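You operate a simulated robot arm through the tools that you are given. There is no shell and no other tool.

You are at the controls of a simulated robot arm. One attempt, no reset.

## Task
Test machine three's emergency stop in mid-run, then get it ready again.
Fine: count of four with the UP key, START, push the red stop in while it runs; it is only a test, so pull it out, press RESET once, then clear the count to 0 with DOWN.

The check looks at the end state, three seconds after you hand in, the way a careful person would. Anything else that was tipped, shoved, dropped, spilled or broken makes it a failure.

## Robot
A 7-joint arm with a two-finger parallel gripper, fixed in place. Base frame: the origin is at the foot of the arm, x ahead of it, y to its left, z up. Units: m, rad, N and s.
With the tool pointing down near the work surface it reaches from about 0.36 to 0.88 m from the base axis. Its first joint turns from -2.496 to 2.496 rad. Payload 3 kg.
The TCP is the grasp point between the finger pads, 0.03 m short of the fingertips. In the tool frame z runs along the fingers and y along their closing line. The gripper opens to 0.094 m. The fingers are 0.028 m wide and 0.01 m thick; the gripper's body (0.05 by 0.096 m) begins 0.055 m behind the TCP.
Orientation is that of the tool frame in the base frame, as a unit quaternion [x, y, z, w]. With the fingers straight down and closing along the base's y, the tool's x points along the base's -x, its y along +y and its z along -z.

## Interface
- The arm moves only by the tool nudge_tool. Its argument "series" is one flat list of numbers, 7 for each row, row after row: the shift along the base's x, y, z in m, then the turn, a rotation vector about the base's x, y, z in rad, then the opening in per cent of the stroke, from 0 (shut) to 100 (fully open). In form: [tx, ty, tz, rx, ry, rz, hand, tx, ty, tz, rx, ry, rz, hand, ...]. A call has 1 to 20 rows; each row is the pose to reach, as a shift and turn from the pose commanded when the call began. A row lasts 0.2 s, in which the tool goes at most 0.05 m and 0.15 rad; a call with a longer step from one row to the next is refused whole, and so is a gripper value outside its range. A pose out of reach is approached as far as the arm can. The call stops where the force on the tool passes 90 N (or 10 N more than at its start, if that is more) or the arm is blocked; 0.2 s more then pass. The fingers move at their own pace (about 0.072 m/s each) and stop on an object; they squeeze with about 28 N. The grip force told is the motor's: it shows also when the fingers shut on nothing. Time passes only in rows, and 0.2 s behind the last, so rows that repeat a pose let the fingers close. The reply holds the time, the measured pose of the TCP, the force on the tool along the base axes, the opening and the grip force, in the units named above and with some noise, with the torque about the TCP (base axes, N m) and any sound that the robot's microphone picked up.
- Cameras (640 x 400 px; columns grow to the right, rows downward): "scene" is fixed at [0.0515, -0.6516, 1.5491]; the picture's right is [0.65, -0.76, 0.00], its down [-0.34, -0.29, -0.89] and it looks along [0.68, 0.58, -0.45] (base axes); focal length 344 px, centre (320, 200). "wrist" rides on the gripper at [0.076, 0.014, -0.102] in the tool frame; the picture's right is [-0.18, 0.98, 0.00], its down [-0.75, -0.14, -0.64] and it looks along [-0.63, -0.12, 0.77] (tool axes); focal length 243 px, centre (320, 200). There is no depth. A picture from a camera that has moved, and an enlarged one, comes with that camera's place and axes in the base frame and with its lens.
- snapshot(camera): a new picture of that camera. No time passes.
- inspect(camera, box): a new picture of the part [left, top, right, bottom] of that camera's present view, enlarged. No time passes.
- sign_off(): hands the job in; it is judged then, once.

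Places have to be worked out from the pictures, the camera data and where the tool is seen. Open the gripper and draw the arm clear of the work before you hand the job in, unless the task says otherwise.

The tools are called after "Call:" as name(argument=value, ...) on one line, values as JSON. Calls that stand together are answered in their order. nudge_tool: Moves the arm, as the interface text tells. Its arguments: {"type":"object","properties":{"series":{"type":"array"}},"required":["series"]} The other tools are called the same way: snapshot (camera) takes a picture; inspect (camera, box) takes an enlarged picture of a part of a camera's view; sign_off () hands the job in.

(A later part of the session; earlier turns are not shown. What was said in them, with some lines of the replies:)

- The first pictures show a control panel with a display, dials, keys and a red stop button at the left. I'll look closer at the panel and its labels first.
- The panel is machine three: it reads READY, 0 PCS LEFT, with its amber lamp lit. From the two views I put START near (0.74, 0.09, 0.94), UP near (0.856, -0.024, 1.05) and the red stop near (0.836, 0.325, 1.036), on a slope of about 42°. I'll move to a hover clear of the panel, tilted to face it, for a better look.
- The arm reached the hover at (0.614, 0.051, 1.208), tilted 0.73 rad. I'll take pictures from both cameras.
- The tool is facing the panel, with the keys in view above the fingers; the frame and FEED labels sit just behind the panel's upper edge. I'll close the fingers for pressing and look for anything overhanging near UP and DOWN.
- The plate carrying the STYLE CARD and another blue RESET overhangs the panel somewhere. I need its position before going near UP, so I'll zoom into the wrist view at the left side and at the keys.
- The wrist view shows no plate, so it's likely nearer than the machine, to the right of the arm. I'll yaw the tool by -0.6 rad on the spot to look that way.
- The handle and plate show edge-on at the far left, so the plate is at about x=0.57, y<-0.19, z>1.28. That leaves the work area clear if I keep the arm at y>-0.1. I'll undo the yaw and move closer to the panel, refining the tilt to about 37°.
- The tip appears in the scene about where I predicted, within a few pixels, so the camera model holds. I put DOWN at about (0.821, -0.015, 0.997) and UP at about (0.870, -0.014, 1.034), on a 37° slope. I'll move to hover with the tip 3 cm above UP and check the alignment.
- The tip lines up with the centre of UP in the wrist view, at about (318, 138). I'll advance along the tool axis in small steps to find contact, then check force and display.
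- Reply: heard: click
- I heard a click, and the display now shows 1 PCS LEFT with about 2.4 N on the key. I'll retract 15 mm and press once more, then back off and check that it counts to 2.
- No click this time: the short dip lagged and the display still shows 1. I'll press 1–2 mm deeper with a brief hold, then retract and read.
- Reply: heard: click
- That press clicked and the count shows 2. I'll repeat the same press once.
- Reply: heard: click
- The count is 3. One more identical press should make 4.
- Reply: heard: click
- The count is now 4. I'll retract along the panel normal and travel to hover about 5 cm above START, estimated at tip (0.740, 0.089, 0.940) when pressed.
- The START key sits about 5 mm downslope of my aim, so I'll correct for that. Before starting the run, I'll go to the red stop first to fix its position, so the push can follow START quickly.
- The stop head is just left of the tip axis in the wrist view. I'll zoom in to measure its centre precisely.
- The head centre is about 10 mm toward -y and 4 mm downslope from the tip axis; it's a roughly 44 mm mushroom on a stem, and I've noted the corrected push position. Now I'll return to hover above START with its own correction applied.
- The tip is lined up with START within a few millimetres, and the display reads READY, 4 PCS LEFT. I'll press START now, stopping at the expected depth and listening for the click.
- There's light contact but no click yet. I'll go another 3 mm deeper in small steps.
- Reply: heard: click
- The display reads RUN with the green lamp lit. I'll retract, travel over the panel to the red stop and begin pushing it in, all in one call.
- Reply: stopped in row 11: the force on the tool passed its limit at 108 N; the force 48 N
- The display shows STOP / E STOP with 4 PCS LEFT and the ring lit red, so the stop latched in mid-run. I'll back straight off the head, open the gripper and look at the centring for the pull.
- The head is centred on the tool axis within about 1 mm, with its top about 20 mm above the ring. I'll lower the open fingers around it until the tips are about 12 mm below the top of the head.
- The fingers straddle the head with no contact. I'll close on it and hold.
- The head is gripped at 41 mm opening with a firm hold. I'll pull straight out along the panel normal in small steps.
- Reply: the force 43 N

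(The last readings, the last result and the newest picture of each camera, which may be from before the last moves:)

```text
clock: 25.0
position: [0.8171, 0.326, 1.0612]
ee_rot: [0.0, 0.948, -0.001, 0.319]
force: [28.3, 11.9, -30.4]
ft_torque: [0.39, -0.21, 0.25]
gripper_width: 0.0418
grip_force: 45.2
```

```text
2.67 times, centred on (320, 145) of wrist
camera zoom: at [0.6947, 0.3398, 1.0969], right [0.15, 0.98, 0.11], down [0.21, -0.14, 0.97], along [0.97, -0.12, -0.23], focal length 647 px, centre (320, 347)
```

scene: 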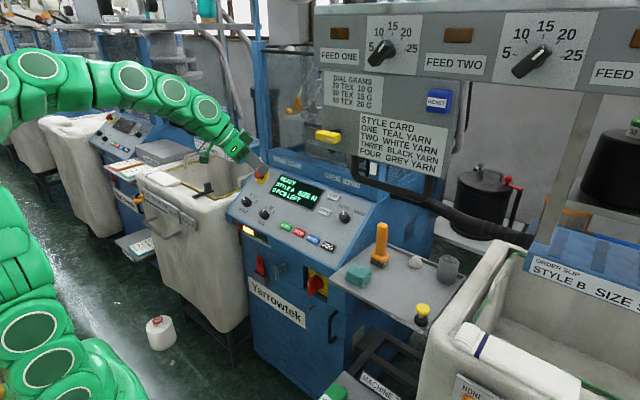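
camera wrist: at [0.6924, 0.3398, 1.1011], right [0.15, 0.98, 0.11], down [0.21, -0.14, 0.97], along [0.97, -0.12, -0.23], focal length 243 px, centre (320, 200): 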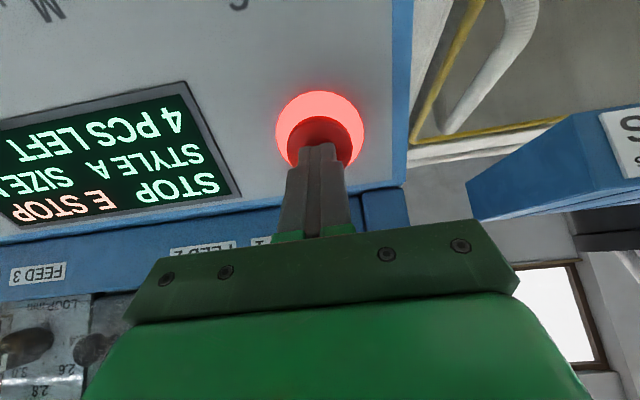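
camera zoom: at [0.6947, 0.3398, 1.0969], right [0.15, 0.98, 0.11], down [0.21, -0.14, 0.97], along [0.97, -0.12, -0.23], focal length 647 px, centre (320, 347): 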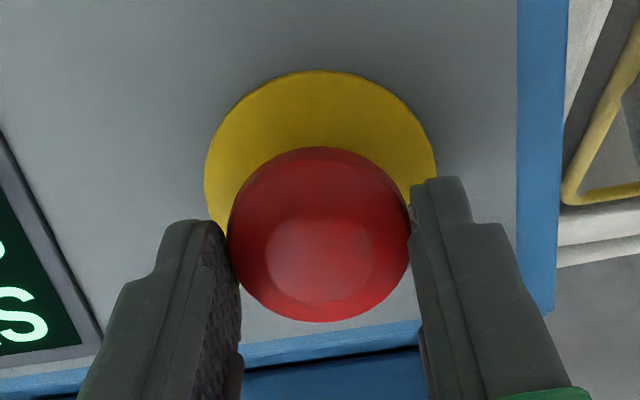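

The ring light has gone out, so the stop has popped out; the 41 N reading is just the end of its travel. I'll open the fingers wide and back straight off along the normal.

Call:
nudge_tool(series=[0, 0, 0, 0, 0, 0, 60, 0, 0, 0, 0, 0, 0, 100, 0, 0, 0, 0, 0, 0, 100, 0, 0, 0, 0, 0, 0, 100, -0.0182, 0, 0.0239, 0, 0, 0, 100, -0.0424, 0, 0.0557, 0, 0, 0, 100, -0.0545, 0, 0.0716, 0, 0, 0, 100])

Call:
inspect(camera="scene", box=[200, 130, 360, 250])

Call:
snapshot(camera="wrist")

```text
clock: 26.6
position: [0.762, 0.3245, 1.1344]
ee_rot: [-0.001, 0.948, 0.0, 0.32]
force: [-0.3, -0.4, -0.1]
ft_torque: [-0.01, 0.0, 0.0]
gripper_width: 0.094
grip_force: 0.0
```

```text
3.33 times, centred on (280, 190) of scene
camera zoom: at [0.0515, -0.6516, 1.5491], right [0.65, -0.76, 0.0], down [-0.34, -0.29, -0.89], along [0.68, 0.58, -0.45], focal length 1146 px, centre (453, 233)
```

zoom: 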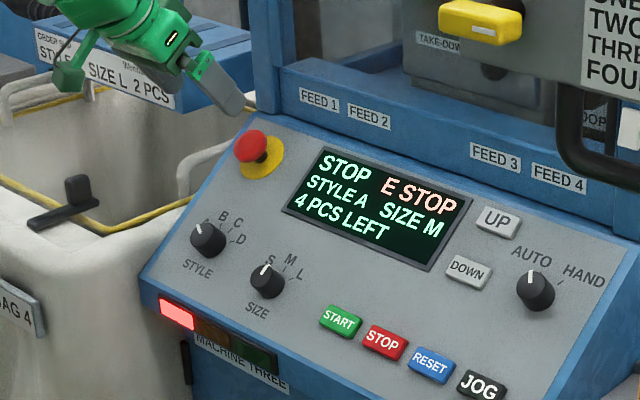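

```text
taken
camera wrist: at [0.6384, 0.3398, 1.171], right [0.15, 0.98, 0.11], down [0.21, -0.14, 0.97], along [0.97, -0.12, -0.23], focal length 243 px, centre (320, 200)
```

wrist: 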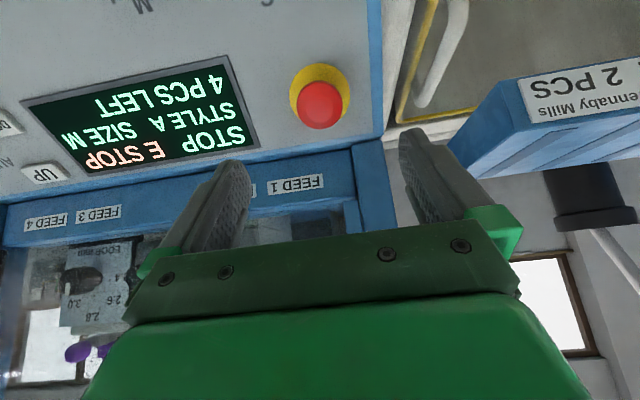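

The stop stands out again, but E STOP is still latched until RESET. I'll move over to hover above the blue RESET key on the machine's own panel, at about y=-0.03, closing the fingers on the way.

Call:
nudge_tool(series=[-0.0079, -0.0395, -0.0152, 0, 0, 0, 60, -0.0157, -0.0789, -0.0303, 0, 0, 0, 20, -0.0236, -0.1184, -0.0455, 0, 0, 0, 0, -0.0315, -0.1578, -0.0606, 0, 0, 0, 0, -0.0393, -0.1973, -0.0758, 0, 0, 0, 0, -0.0472, -0.2367, -0.0909, 0, 0, 0, 0, -0.0551, -0.2762, -0.1061, 0, 0, 0, 0, -0.0629, -0.3156, -0.1212, 0, 0, 0, 0, -0.0708, -0.3551, -0.1364, 0, 0, 0, 0, -0.0708, -0.3551, -0.1364, 0, 0, 0, 0])

Call:
snapshot(camera="wrist")

Call:
inspect(camera="wrist", box=[240, 60, 400, 160])

Call:
inspect(camera="scene", box=[200, 130, 360, 250])

```text
clock: 28.8
position: [0.6917, -0.0323, 0.9956]
ee_rot: [0.001, 0.948, 0.0, 0.319]
force: [-0.6, -0.7, -0.7]
ft_torque: [-0.03, -0.01, 0.02]
gripper_width: 0.0001
grip_force: 27.7
```

```text
taken
camera wrist: at [0.5687, -0.0161, 1.0324], right [0.15, 0.98, 0.11], down [0.21, -0.14, 0.97], along [0.97, -0.12, -0.23], focal length 243 px, centre (320, 200)
```

wrist: 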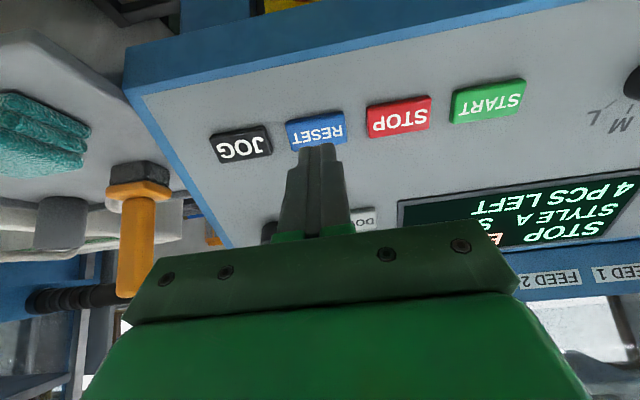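

```text
4.00 times, centred on (320, 110) of wrist
camera zoom: at [0.5687, -0.0161, 1.0324], right [0.15, 0.98, 0.11], down [0.21, -0.14, 0.97], along [0.97, -0.12, -0.23], focal length 970 px, centre (320, 560)
```

zoom: 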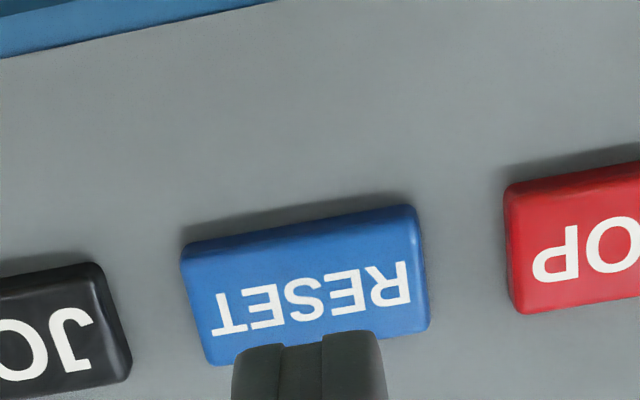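

```text
3.33 times, centred on (280, 190) of scene
camera zoom: at [0.0515, -0.6516, 1.5491], right [0.65, -0.76, 0.0], down [-0.34, -0.29, -0.89], along [0.68, 0.58, -0.45], focal length 1146 px, centre (453, 233)
```

zoom: 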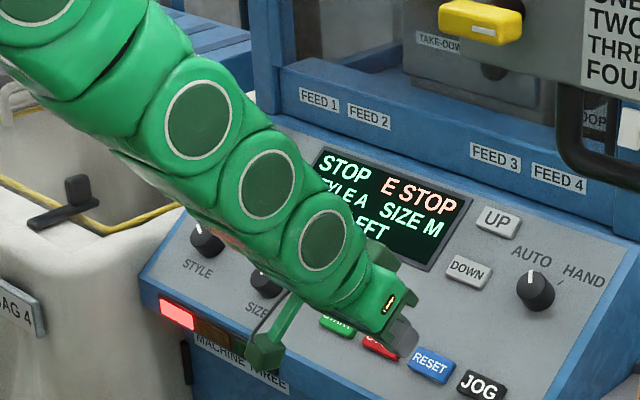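

RESET is lined up, with the tip about 2 mm toward +y of its centre, so I'll correct by -2 mm. I'll press down in steps, stopping short of full depth to listen for the click.

Call:
nudge_tool(series=[0.0182, -0.002, -0.0239, 0, 0, 0, 0, 0.0255, -0.002, -0.0334, 0, 0, 0, 0, 0.0285, -0.002, -0.0374, 0, 0, 0, 0])

Call:
inspect(camera="scene", box=[220, 130, 380, 250])

```text
clock: 29.6
position: [0.7225, -0.0327, 0.961]
ee_rot: [0.0, 0.947, -0.001, 0.32]
force: [-2.2, -2.4, 7.1]
ft_torque: [-0.05, -0.18, -0.08]
gripper_width: 0.0003
grip_force: 28.1
heard: click
```

```text
3.33 times, centred on (300, 190) of scene
camera zoom: at [0.0515, -0.6516, 1.5491], right [0.65, -0.76, 0.0], down [-0.34, -0.29, -0.89], along [0.68, 0.58, -0.45], focal length 1146 px, centre (387, 233)
```

zoom: 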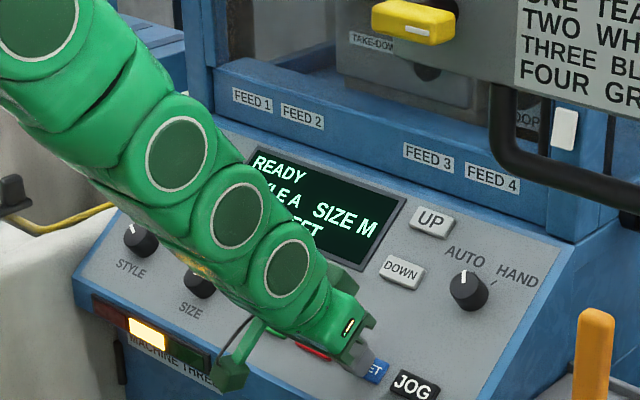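

The display reads READY and the amber lamp is back on after one RESET press. I'll retract and move up to hover over DOWN, expected pressed at TCP (0.800, -0.014, 1.023).

Call:
nudge_tool(series=[-0.0242, 0, 0.0318, 0, 0, 0, 0, 0.0026, 0.0063, 0.0525, 0, 0, 0, 0, 0.0294, 0.0127, 0.0733, 0, 0, 0, 0, 0.0563, 0.019, 0.094, 0, 0, 0, 0, 0.0563, 0.019, 0.094, 0, 0, 0, 0])

Call:
inspect(camera="wrist", box=[240, 60, 400, 160])

Call:
inspect(camera="scene", box=[220, 130, 380, 250])

```text
clock: 30.8
position: [0.7758, -0.0121, 1.0538]
ee_rot: [0.0, 0.948, -0.001, 0.319]
force: [1.0, 0.3, 0.0]
ft_torque: [-0.03, -0.02, 0.0]
gripper_width: 0.0
grip_force: 28.4
```

```text
4.00 times, centred on (320, 110) of wrist
camera zoom: at [0.6519, 0.0028, 1.0897], right [0.15, 0.98, 0.11], down [0.21, -0.14, 0.97], along [0.97, -0.12, -0.23], focal length 970 px, centre (320, 560)
```

zoom: 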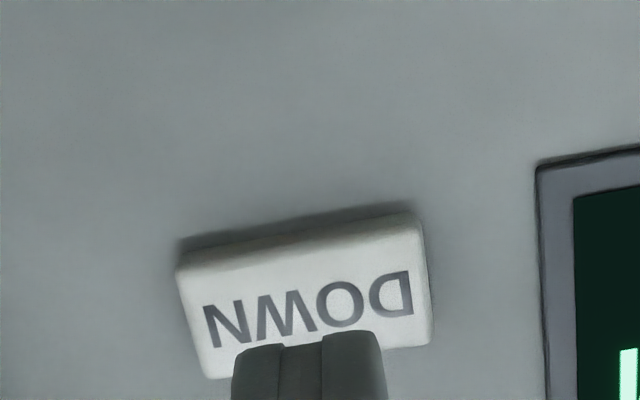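

```text
3.33 times, centred on (300, 190) of scene
camera zoom: at [0.0515, -0.6516, 1.5491], right [0.65, -0.76, 0.0], down [-0.34, -0.29, -0.89], along [0.68, 0.58, -0.45], focal length 1146 px, centre (387, 233)
```

zoom: 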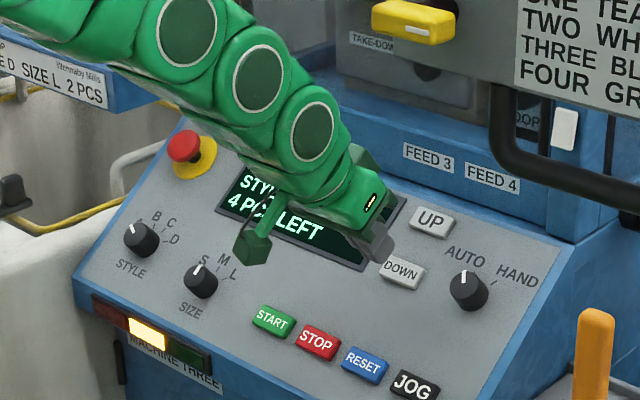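

DOWN is lined up, the tip again about 2 mm to +y of centre, and the count reads 4. I'll make the first DOWN press with a brief hold and then back off.

Call:
nudge_tool(series=[0.0145, -0.002, -0.0191, 0, 0, 0, 0, 0.0236, -0.002, -0.031, 0, 0, 0, 0, 0.0242, -0.002, -0.0318, 0, 0, 0, 0, 0.0151, -0.002, -0.0199, 0, 0, 0, 0, 0.0151, -0.002, -0.0199, 0, 0, 0, 0])

Call:
inspect(camera="scene", box=[220, 130, 380, 250])

Call:
snapshot(camera="wrist")

```text
clock: 32.0
position: [0.7919, -0.0154, 1.0335]
ee_rot: [0.0, 0.948, -0.001, 0.319]
force: [-0.2, 0.2, 0.2]
ft_torque: [0.01, -0.01, 0.01]
gripper_width: 0.0
grip_force: 27.8
heard: click
```

```text
3.33 times, centred on (300, 190) of scene
camera zoom: at [0.0515, -0.6516, 1.5491], right [0.65, -0.76, 0.0], down [-0.34, -0.29, -0.89], along [0.68, 0.58, -0.45], focal length 1146 px, centre (387, 233)
```

zoom: 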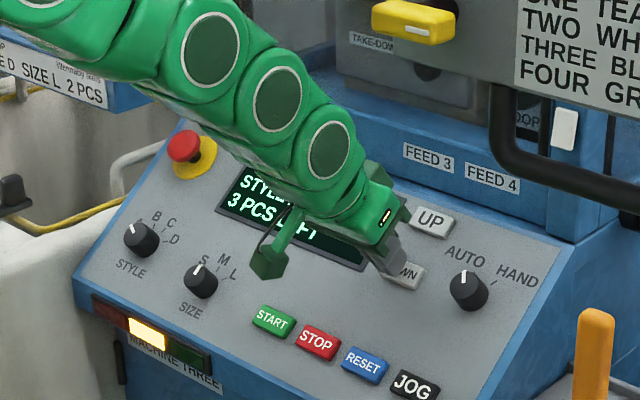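

```text
taken
camera wrist: at [0.6683, 0.0003, 1.0697], right [0.15, 0.98, 0.11], down [0.21, -0.14, 0.97], along [0.97, -0.12, -0.23], focal length 243 px, centre (320, 200)
```

wrist: 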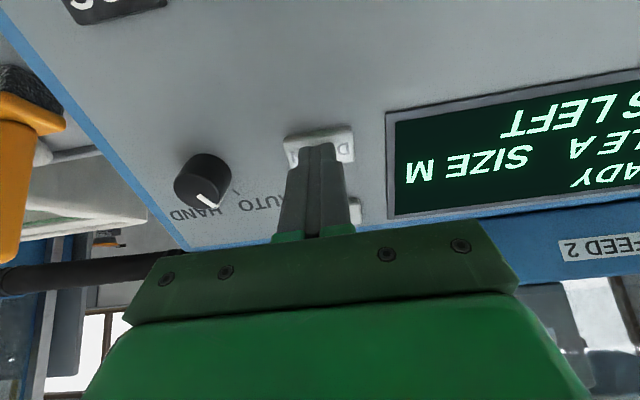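

The count went to 3 with one click. I'll repeat the same press once.

Call:
nudge_tool(series=[0.0085, 0, -0.0111, 0, 0, 0, 0, 0.0091, 0, -0.0119, 0, 0, 0, 0, 0, 0, 0, 0, 0, 0, 0, 0, 0, 0, 0, 0, 0, 0])

Call:
inspect(camera="scene", box=[220, 130, 380, 250])

```text
clock: 33.0
position: [0.7924, -0.0154, 1.0336]
ee_rot: [0.0, 0.948, 0.0, 0.32]
force: [0.1, -0.3, -0.3]
ft_torque: [-0.02, -0.01, -0.03]
gripper_width: 0.0
grip_force: 27.7
heard: click
```

```text
3.33 times, centred on (300, 190) of scene
camera zoom: at [0.0515, -0.6516, 1.5491], right [0.65, -0.76, 0.0], down [-0.34, -0.29, -0.89], along [0.68, 0.58, -0.45], focal length 1146 px, centre (387, 233)
```

zoom: 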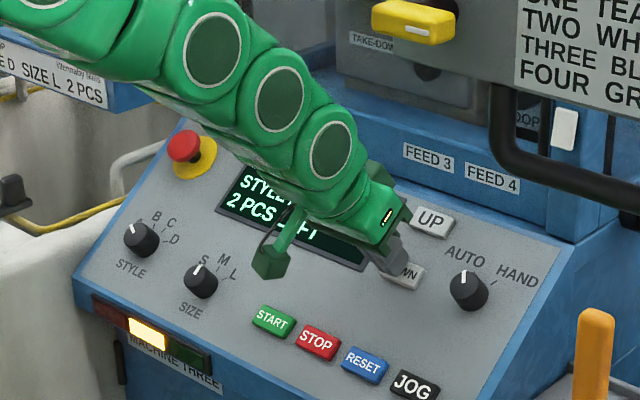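

The count is 2. I'll press again the same way.

Call:
nudge_tool(series=[0.0085, 0, -0.0111, 0, 0, 0, 0, 0.0091, 0, -0.0119, 0, 0, 0, 0, 0, 0, 0, 0, 0, 0, 0, 0, 0, 0, 0, 0, 0, 0])

Call:
inspect(camera="scene", box=[220, 130, 380, 250])

```text
clock: 34.0
position: [0.7931, -0.0142, 1.0335]
ee_rot: [0.0, 0.948, -0.001, 0.32]
force: [-0.5, 0.0, 0.4]
ft_torque: [0.0, 0.02, 0.01]
gripper_width: 0.0001
grip_force: 27.9
heard: click
```

```text
3.33 times, centred on (300, 190) of scene
camera zoom: at [0.0515, -0.6516, 1.5491], right [0.65, -0.76, 0.0], down [-0.34, -0.29, -0.89], along [0.68, 0.58, -0.45], focal length 1146 px, centre (387, 233)
```

zoom: 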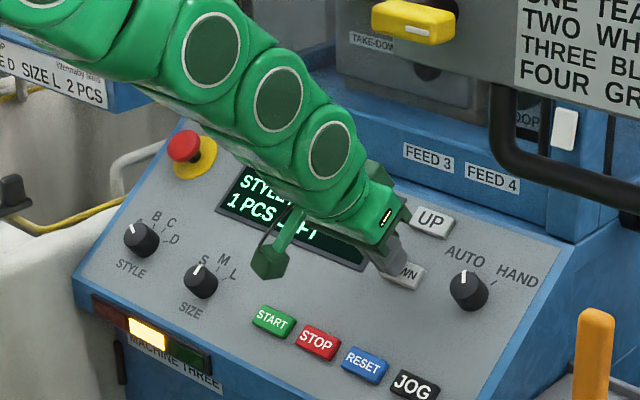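

The count is 1. One last DOWN press should bring it to 0.

Call:
nudge_tool(series=[0.0085, 0, -0.0111, 0, 0, 0, 0, 0.0091, 0, -0.0119, 0, 0, 0, 0, 0, 0, 0, 0, 0, 0, 0, 0, 0, 0, 0, 0, 0, 0])

Call:
inspect(camera="scene", box=[220, 130, 380, 250])

```text
clock: 35.0
position: [0.7923, -0.0141, 1.0328]
ee_rot: [0.0, 0.948, 0.0, 0.319]
force: [1.5, 0.4, -0.1]
ft_torque: [0.0, -0.01, 0.03]
gripper_width: 0.0
grip_force: 28.2
heard: click
```

```text
3.33 times, centred on (300, 190) of scene
camera zoom: at [0.0515, -0.6516, 1.5491], right [0.65, -0.76, 0.0], down [-0.34, -0.29, -0.89], along [0.68, 0.58, -0.45], focal length 1146 px, centre (387, 233)
```

zoom: 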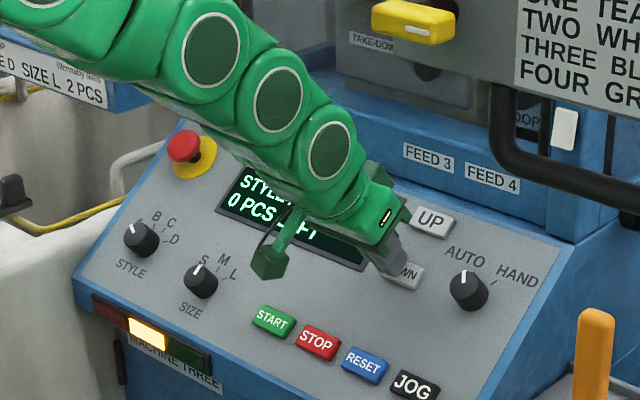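

The count reads 0 PCS LEFT. I'll withdraw along the normal, well clear of the panel and the overhanging plate, and open the gripper once clear.

Call:
nudge_tool(series=[-0.0242, 0, 0.0318, 0, 0, 0, 0, -0.0485, 0.005, 0.0636, 0, 0, 0, 0, -0.075, 0.018, 0.092, 0, 0, 0, 30, -0.102, 0.032, 0.118, 0, 0, 0, 60, -0.128, 0.046, 0.142, 0, 0, 0, 100, -0.154, 0.06, 0.164, 0, 0, 0, 100, -0.18, 0.07, 0.185, 0, 0, 0, 100, -0.19, 0.1, 0.195, 0, 0, 0, 100, -0.2, 0.14, 0.205, 0, 0, 0, 100, -0.2, 0.14, 0.205, 0, 0, 0, 100])

Call:
snapshot(camera="scene")

Call:
inspect(camera="scene", box=[220, 130, 380, 250])

Call:
snapshot(camera="wrist")

```text
clock: 37.2
position: [0.5915, 0.1255, 1.2388]
ee_rot: [0.001, 0.948, -0.001, 0.319]
force: [-0.1, 0.7, 0.2]
ft_torque: [-0.02, 0.01, 0.01]
gripper_width: 0.094
grip_force: 0.1
```

```text
taken
```

scene: 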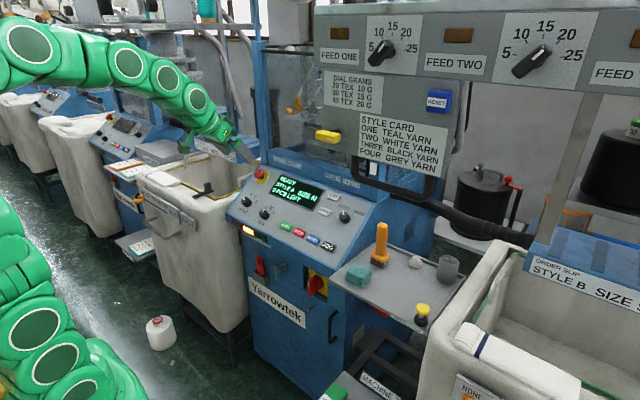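

```text
3.33 times, centred on (300, 190) of scene
camera zoom: at [0.0515, -0.6516, 1.5491], right [0.65, -0.76, 0.0], down [-0.34, -0.29, -0.89], along [0.68, 0.58, -0.45], focal length 1146 px, centre (387, 233)
```

zoom: 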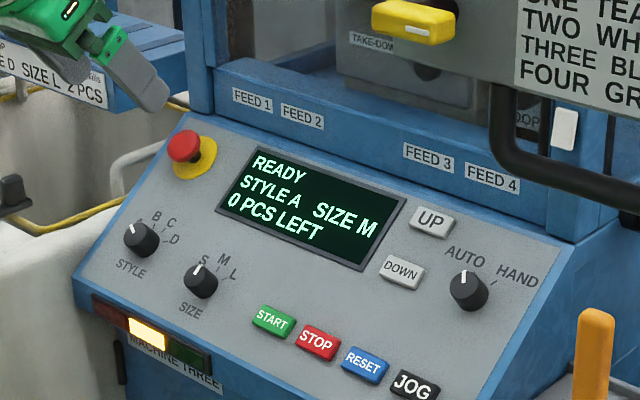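

```text
taken
camera wrist: at [0.4692, 0.1406, 1.2739], right [0.15, 0.98, 0.11], down [0.21, -0.14, 0.97], along [0.97, -0.12, -0.23], focal length 243 px, centre (320, 200)
```

wrist: 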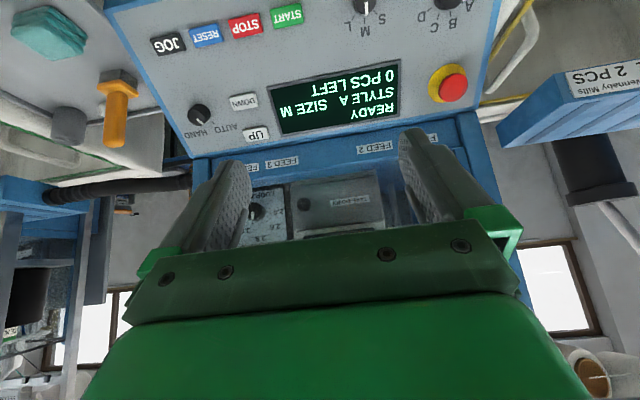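

The display reads READY, STYLE A, SIZE M, 0 PCS LEFT. The amber lamp is lit, the stop is out, the knobs are where they were, nothing nearby looks disturbed, and the arm is clear with the gripper open. I'm handing the job in.

Call:
sign_off()

```text
The job is handed in.
```

Machine three's emergency stop works. Pushed in mid-run, it stopped the machine at once: the display showed STOP and E STOP with 4 pieces still left.

- **Test run:** I set the count to four with UP and pressed START. The display showed RUN with the green lamp lit, and I pushed the red stop in about two seconds later. The arm hit its force limit at the end of that push (108 N), but the button came back out normally.
- **Getting it ready:** I pulled the stop out until its ring light went off and pressed RESET once on the machine's own panel. Four DOWN presses brought the count back to 0.
- **Now:** The display reads READY, STYLE A, SIZE M, 0 PCS LEFT, with the amber lamp lit. The arm is clear of the machine with the gripper open. In the last pictures the other controls are unchanged and nothing nearby looks disturbed.
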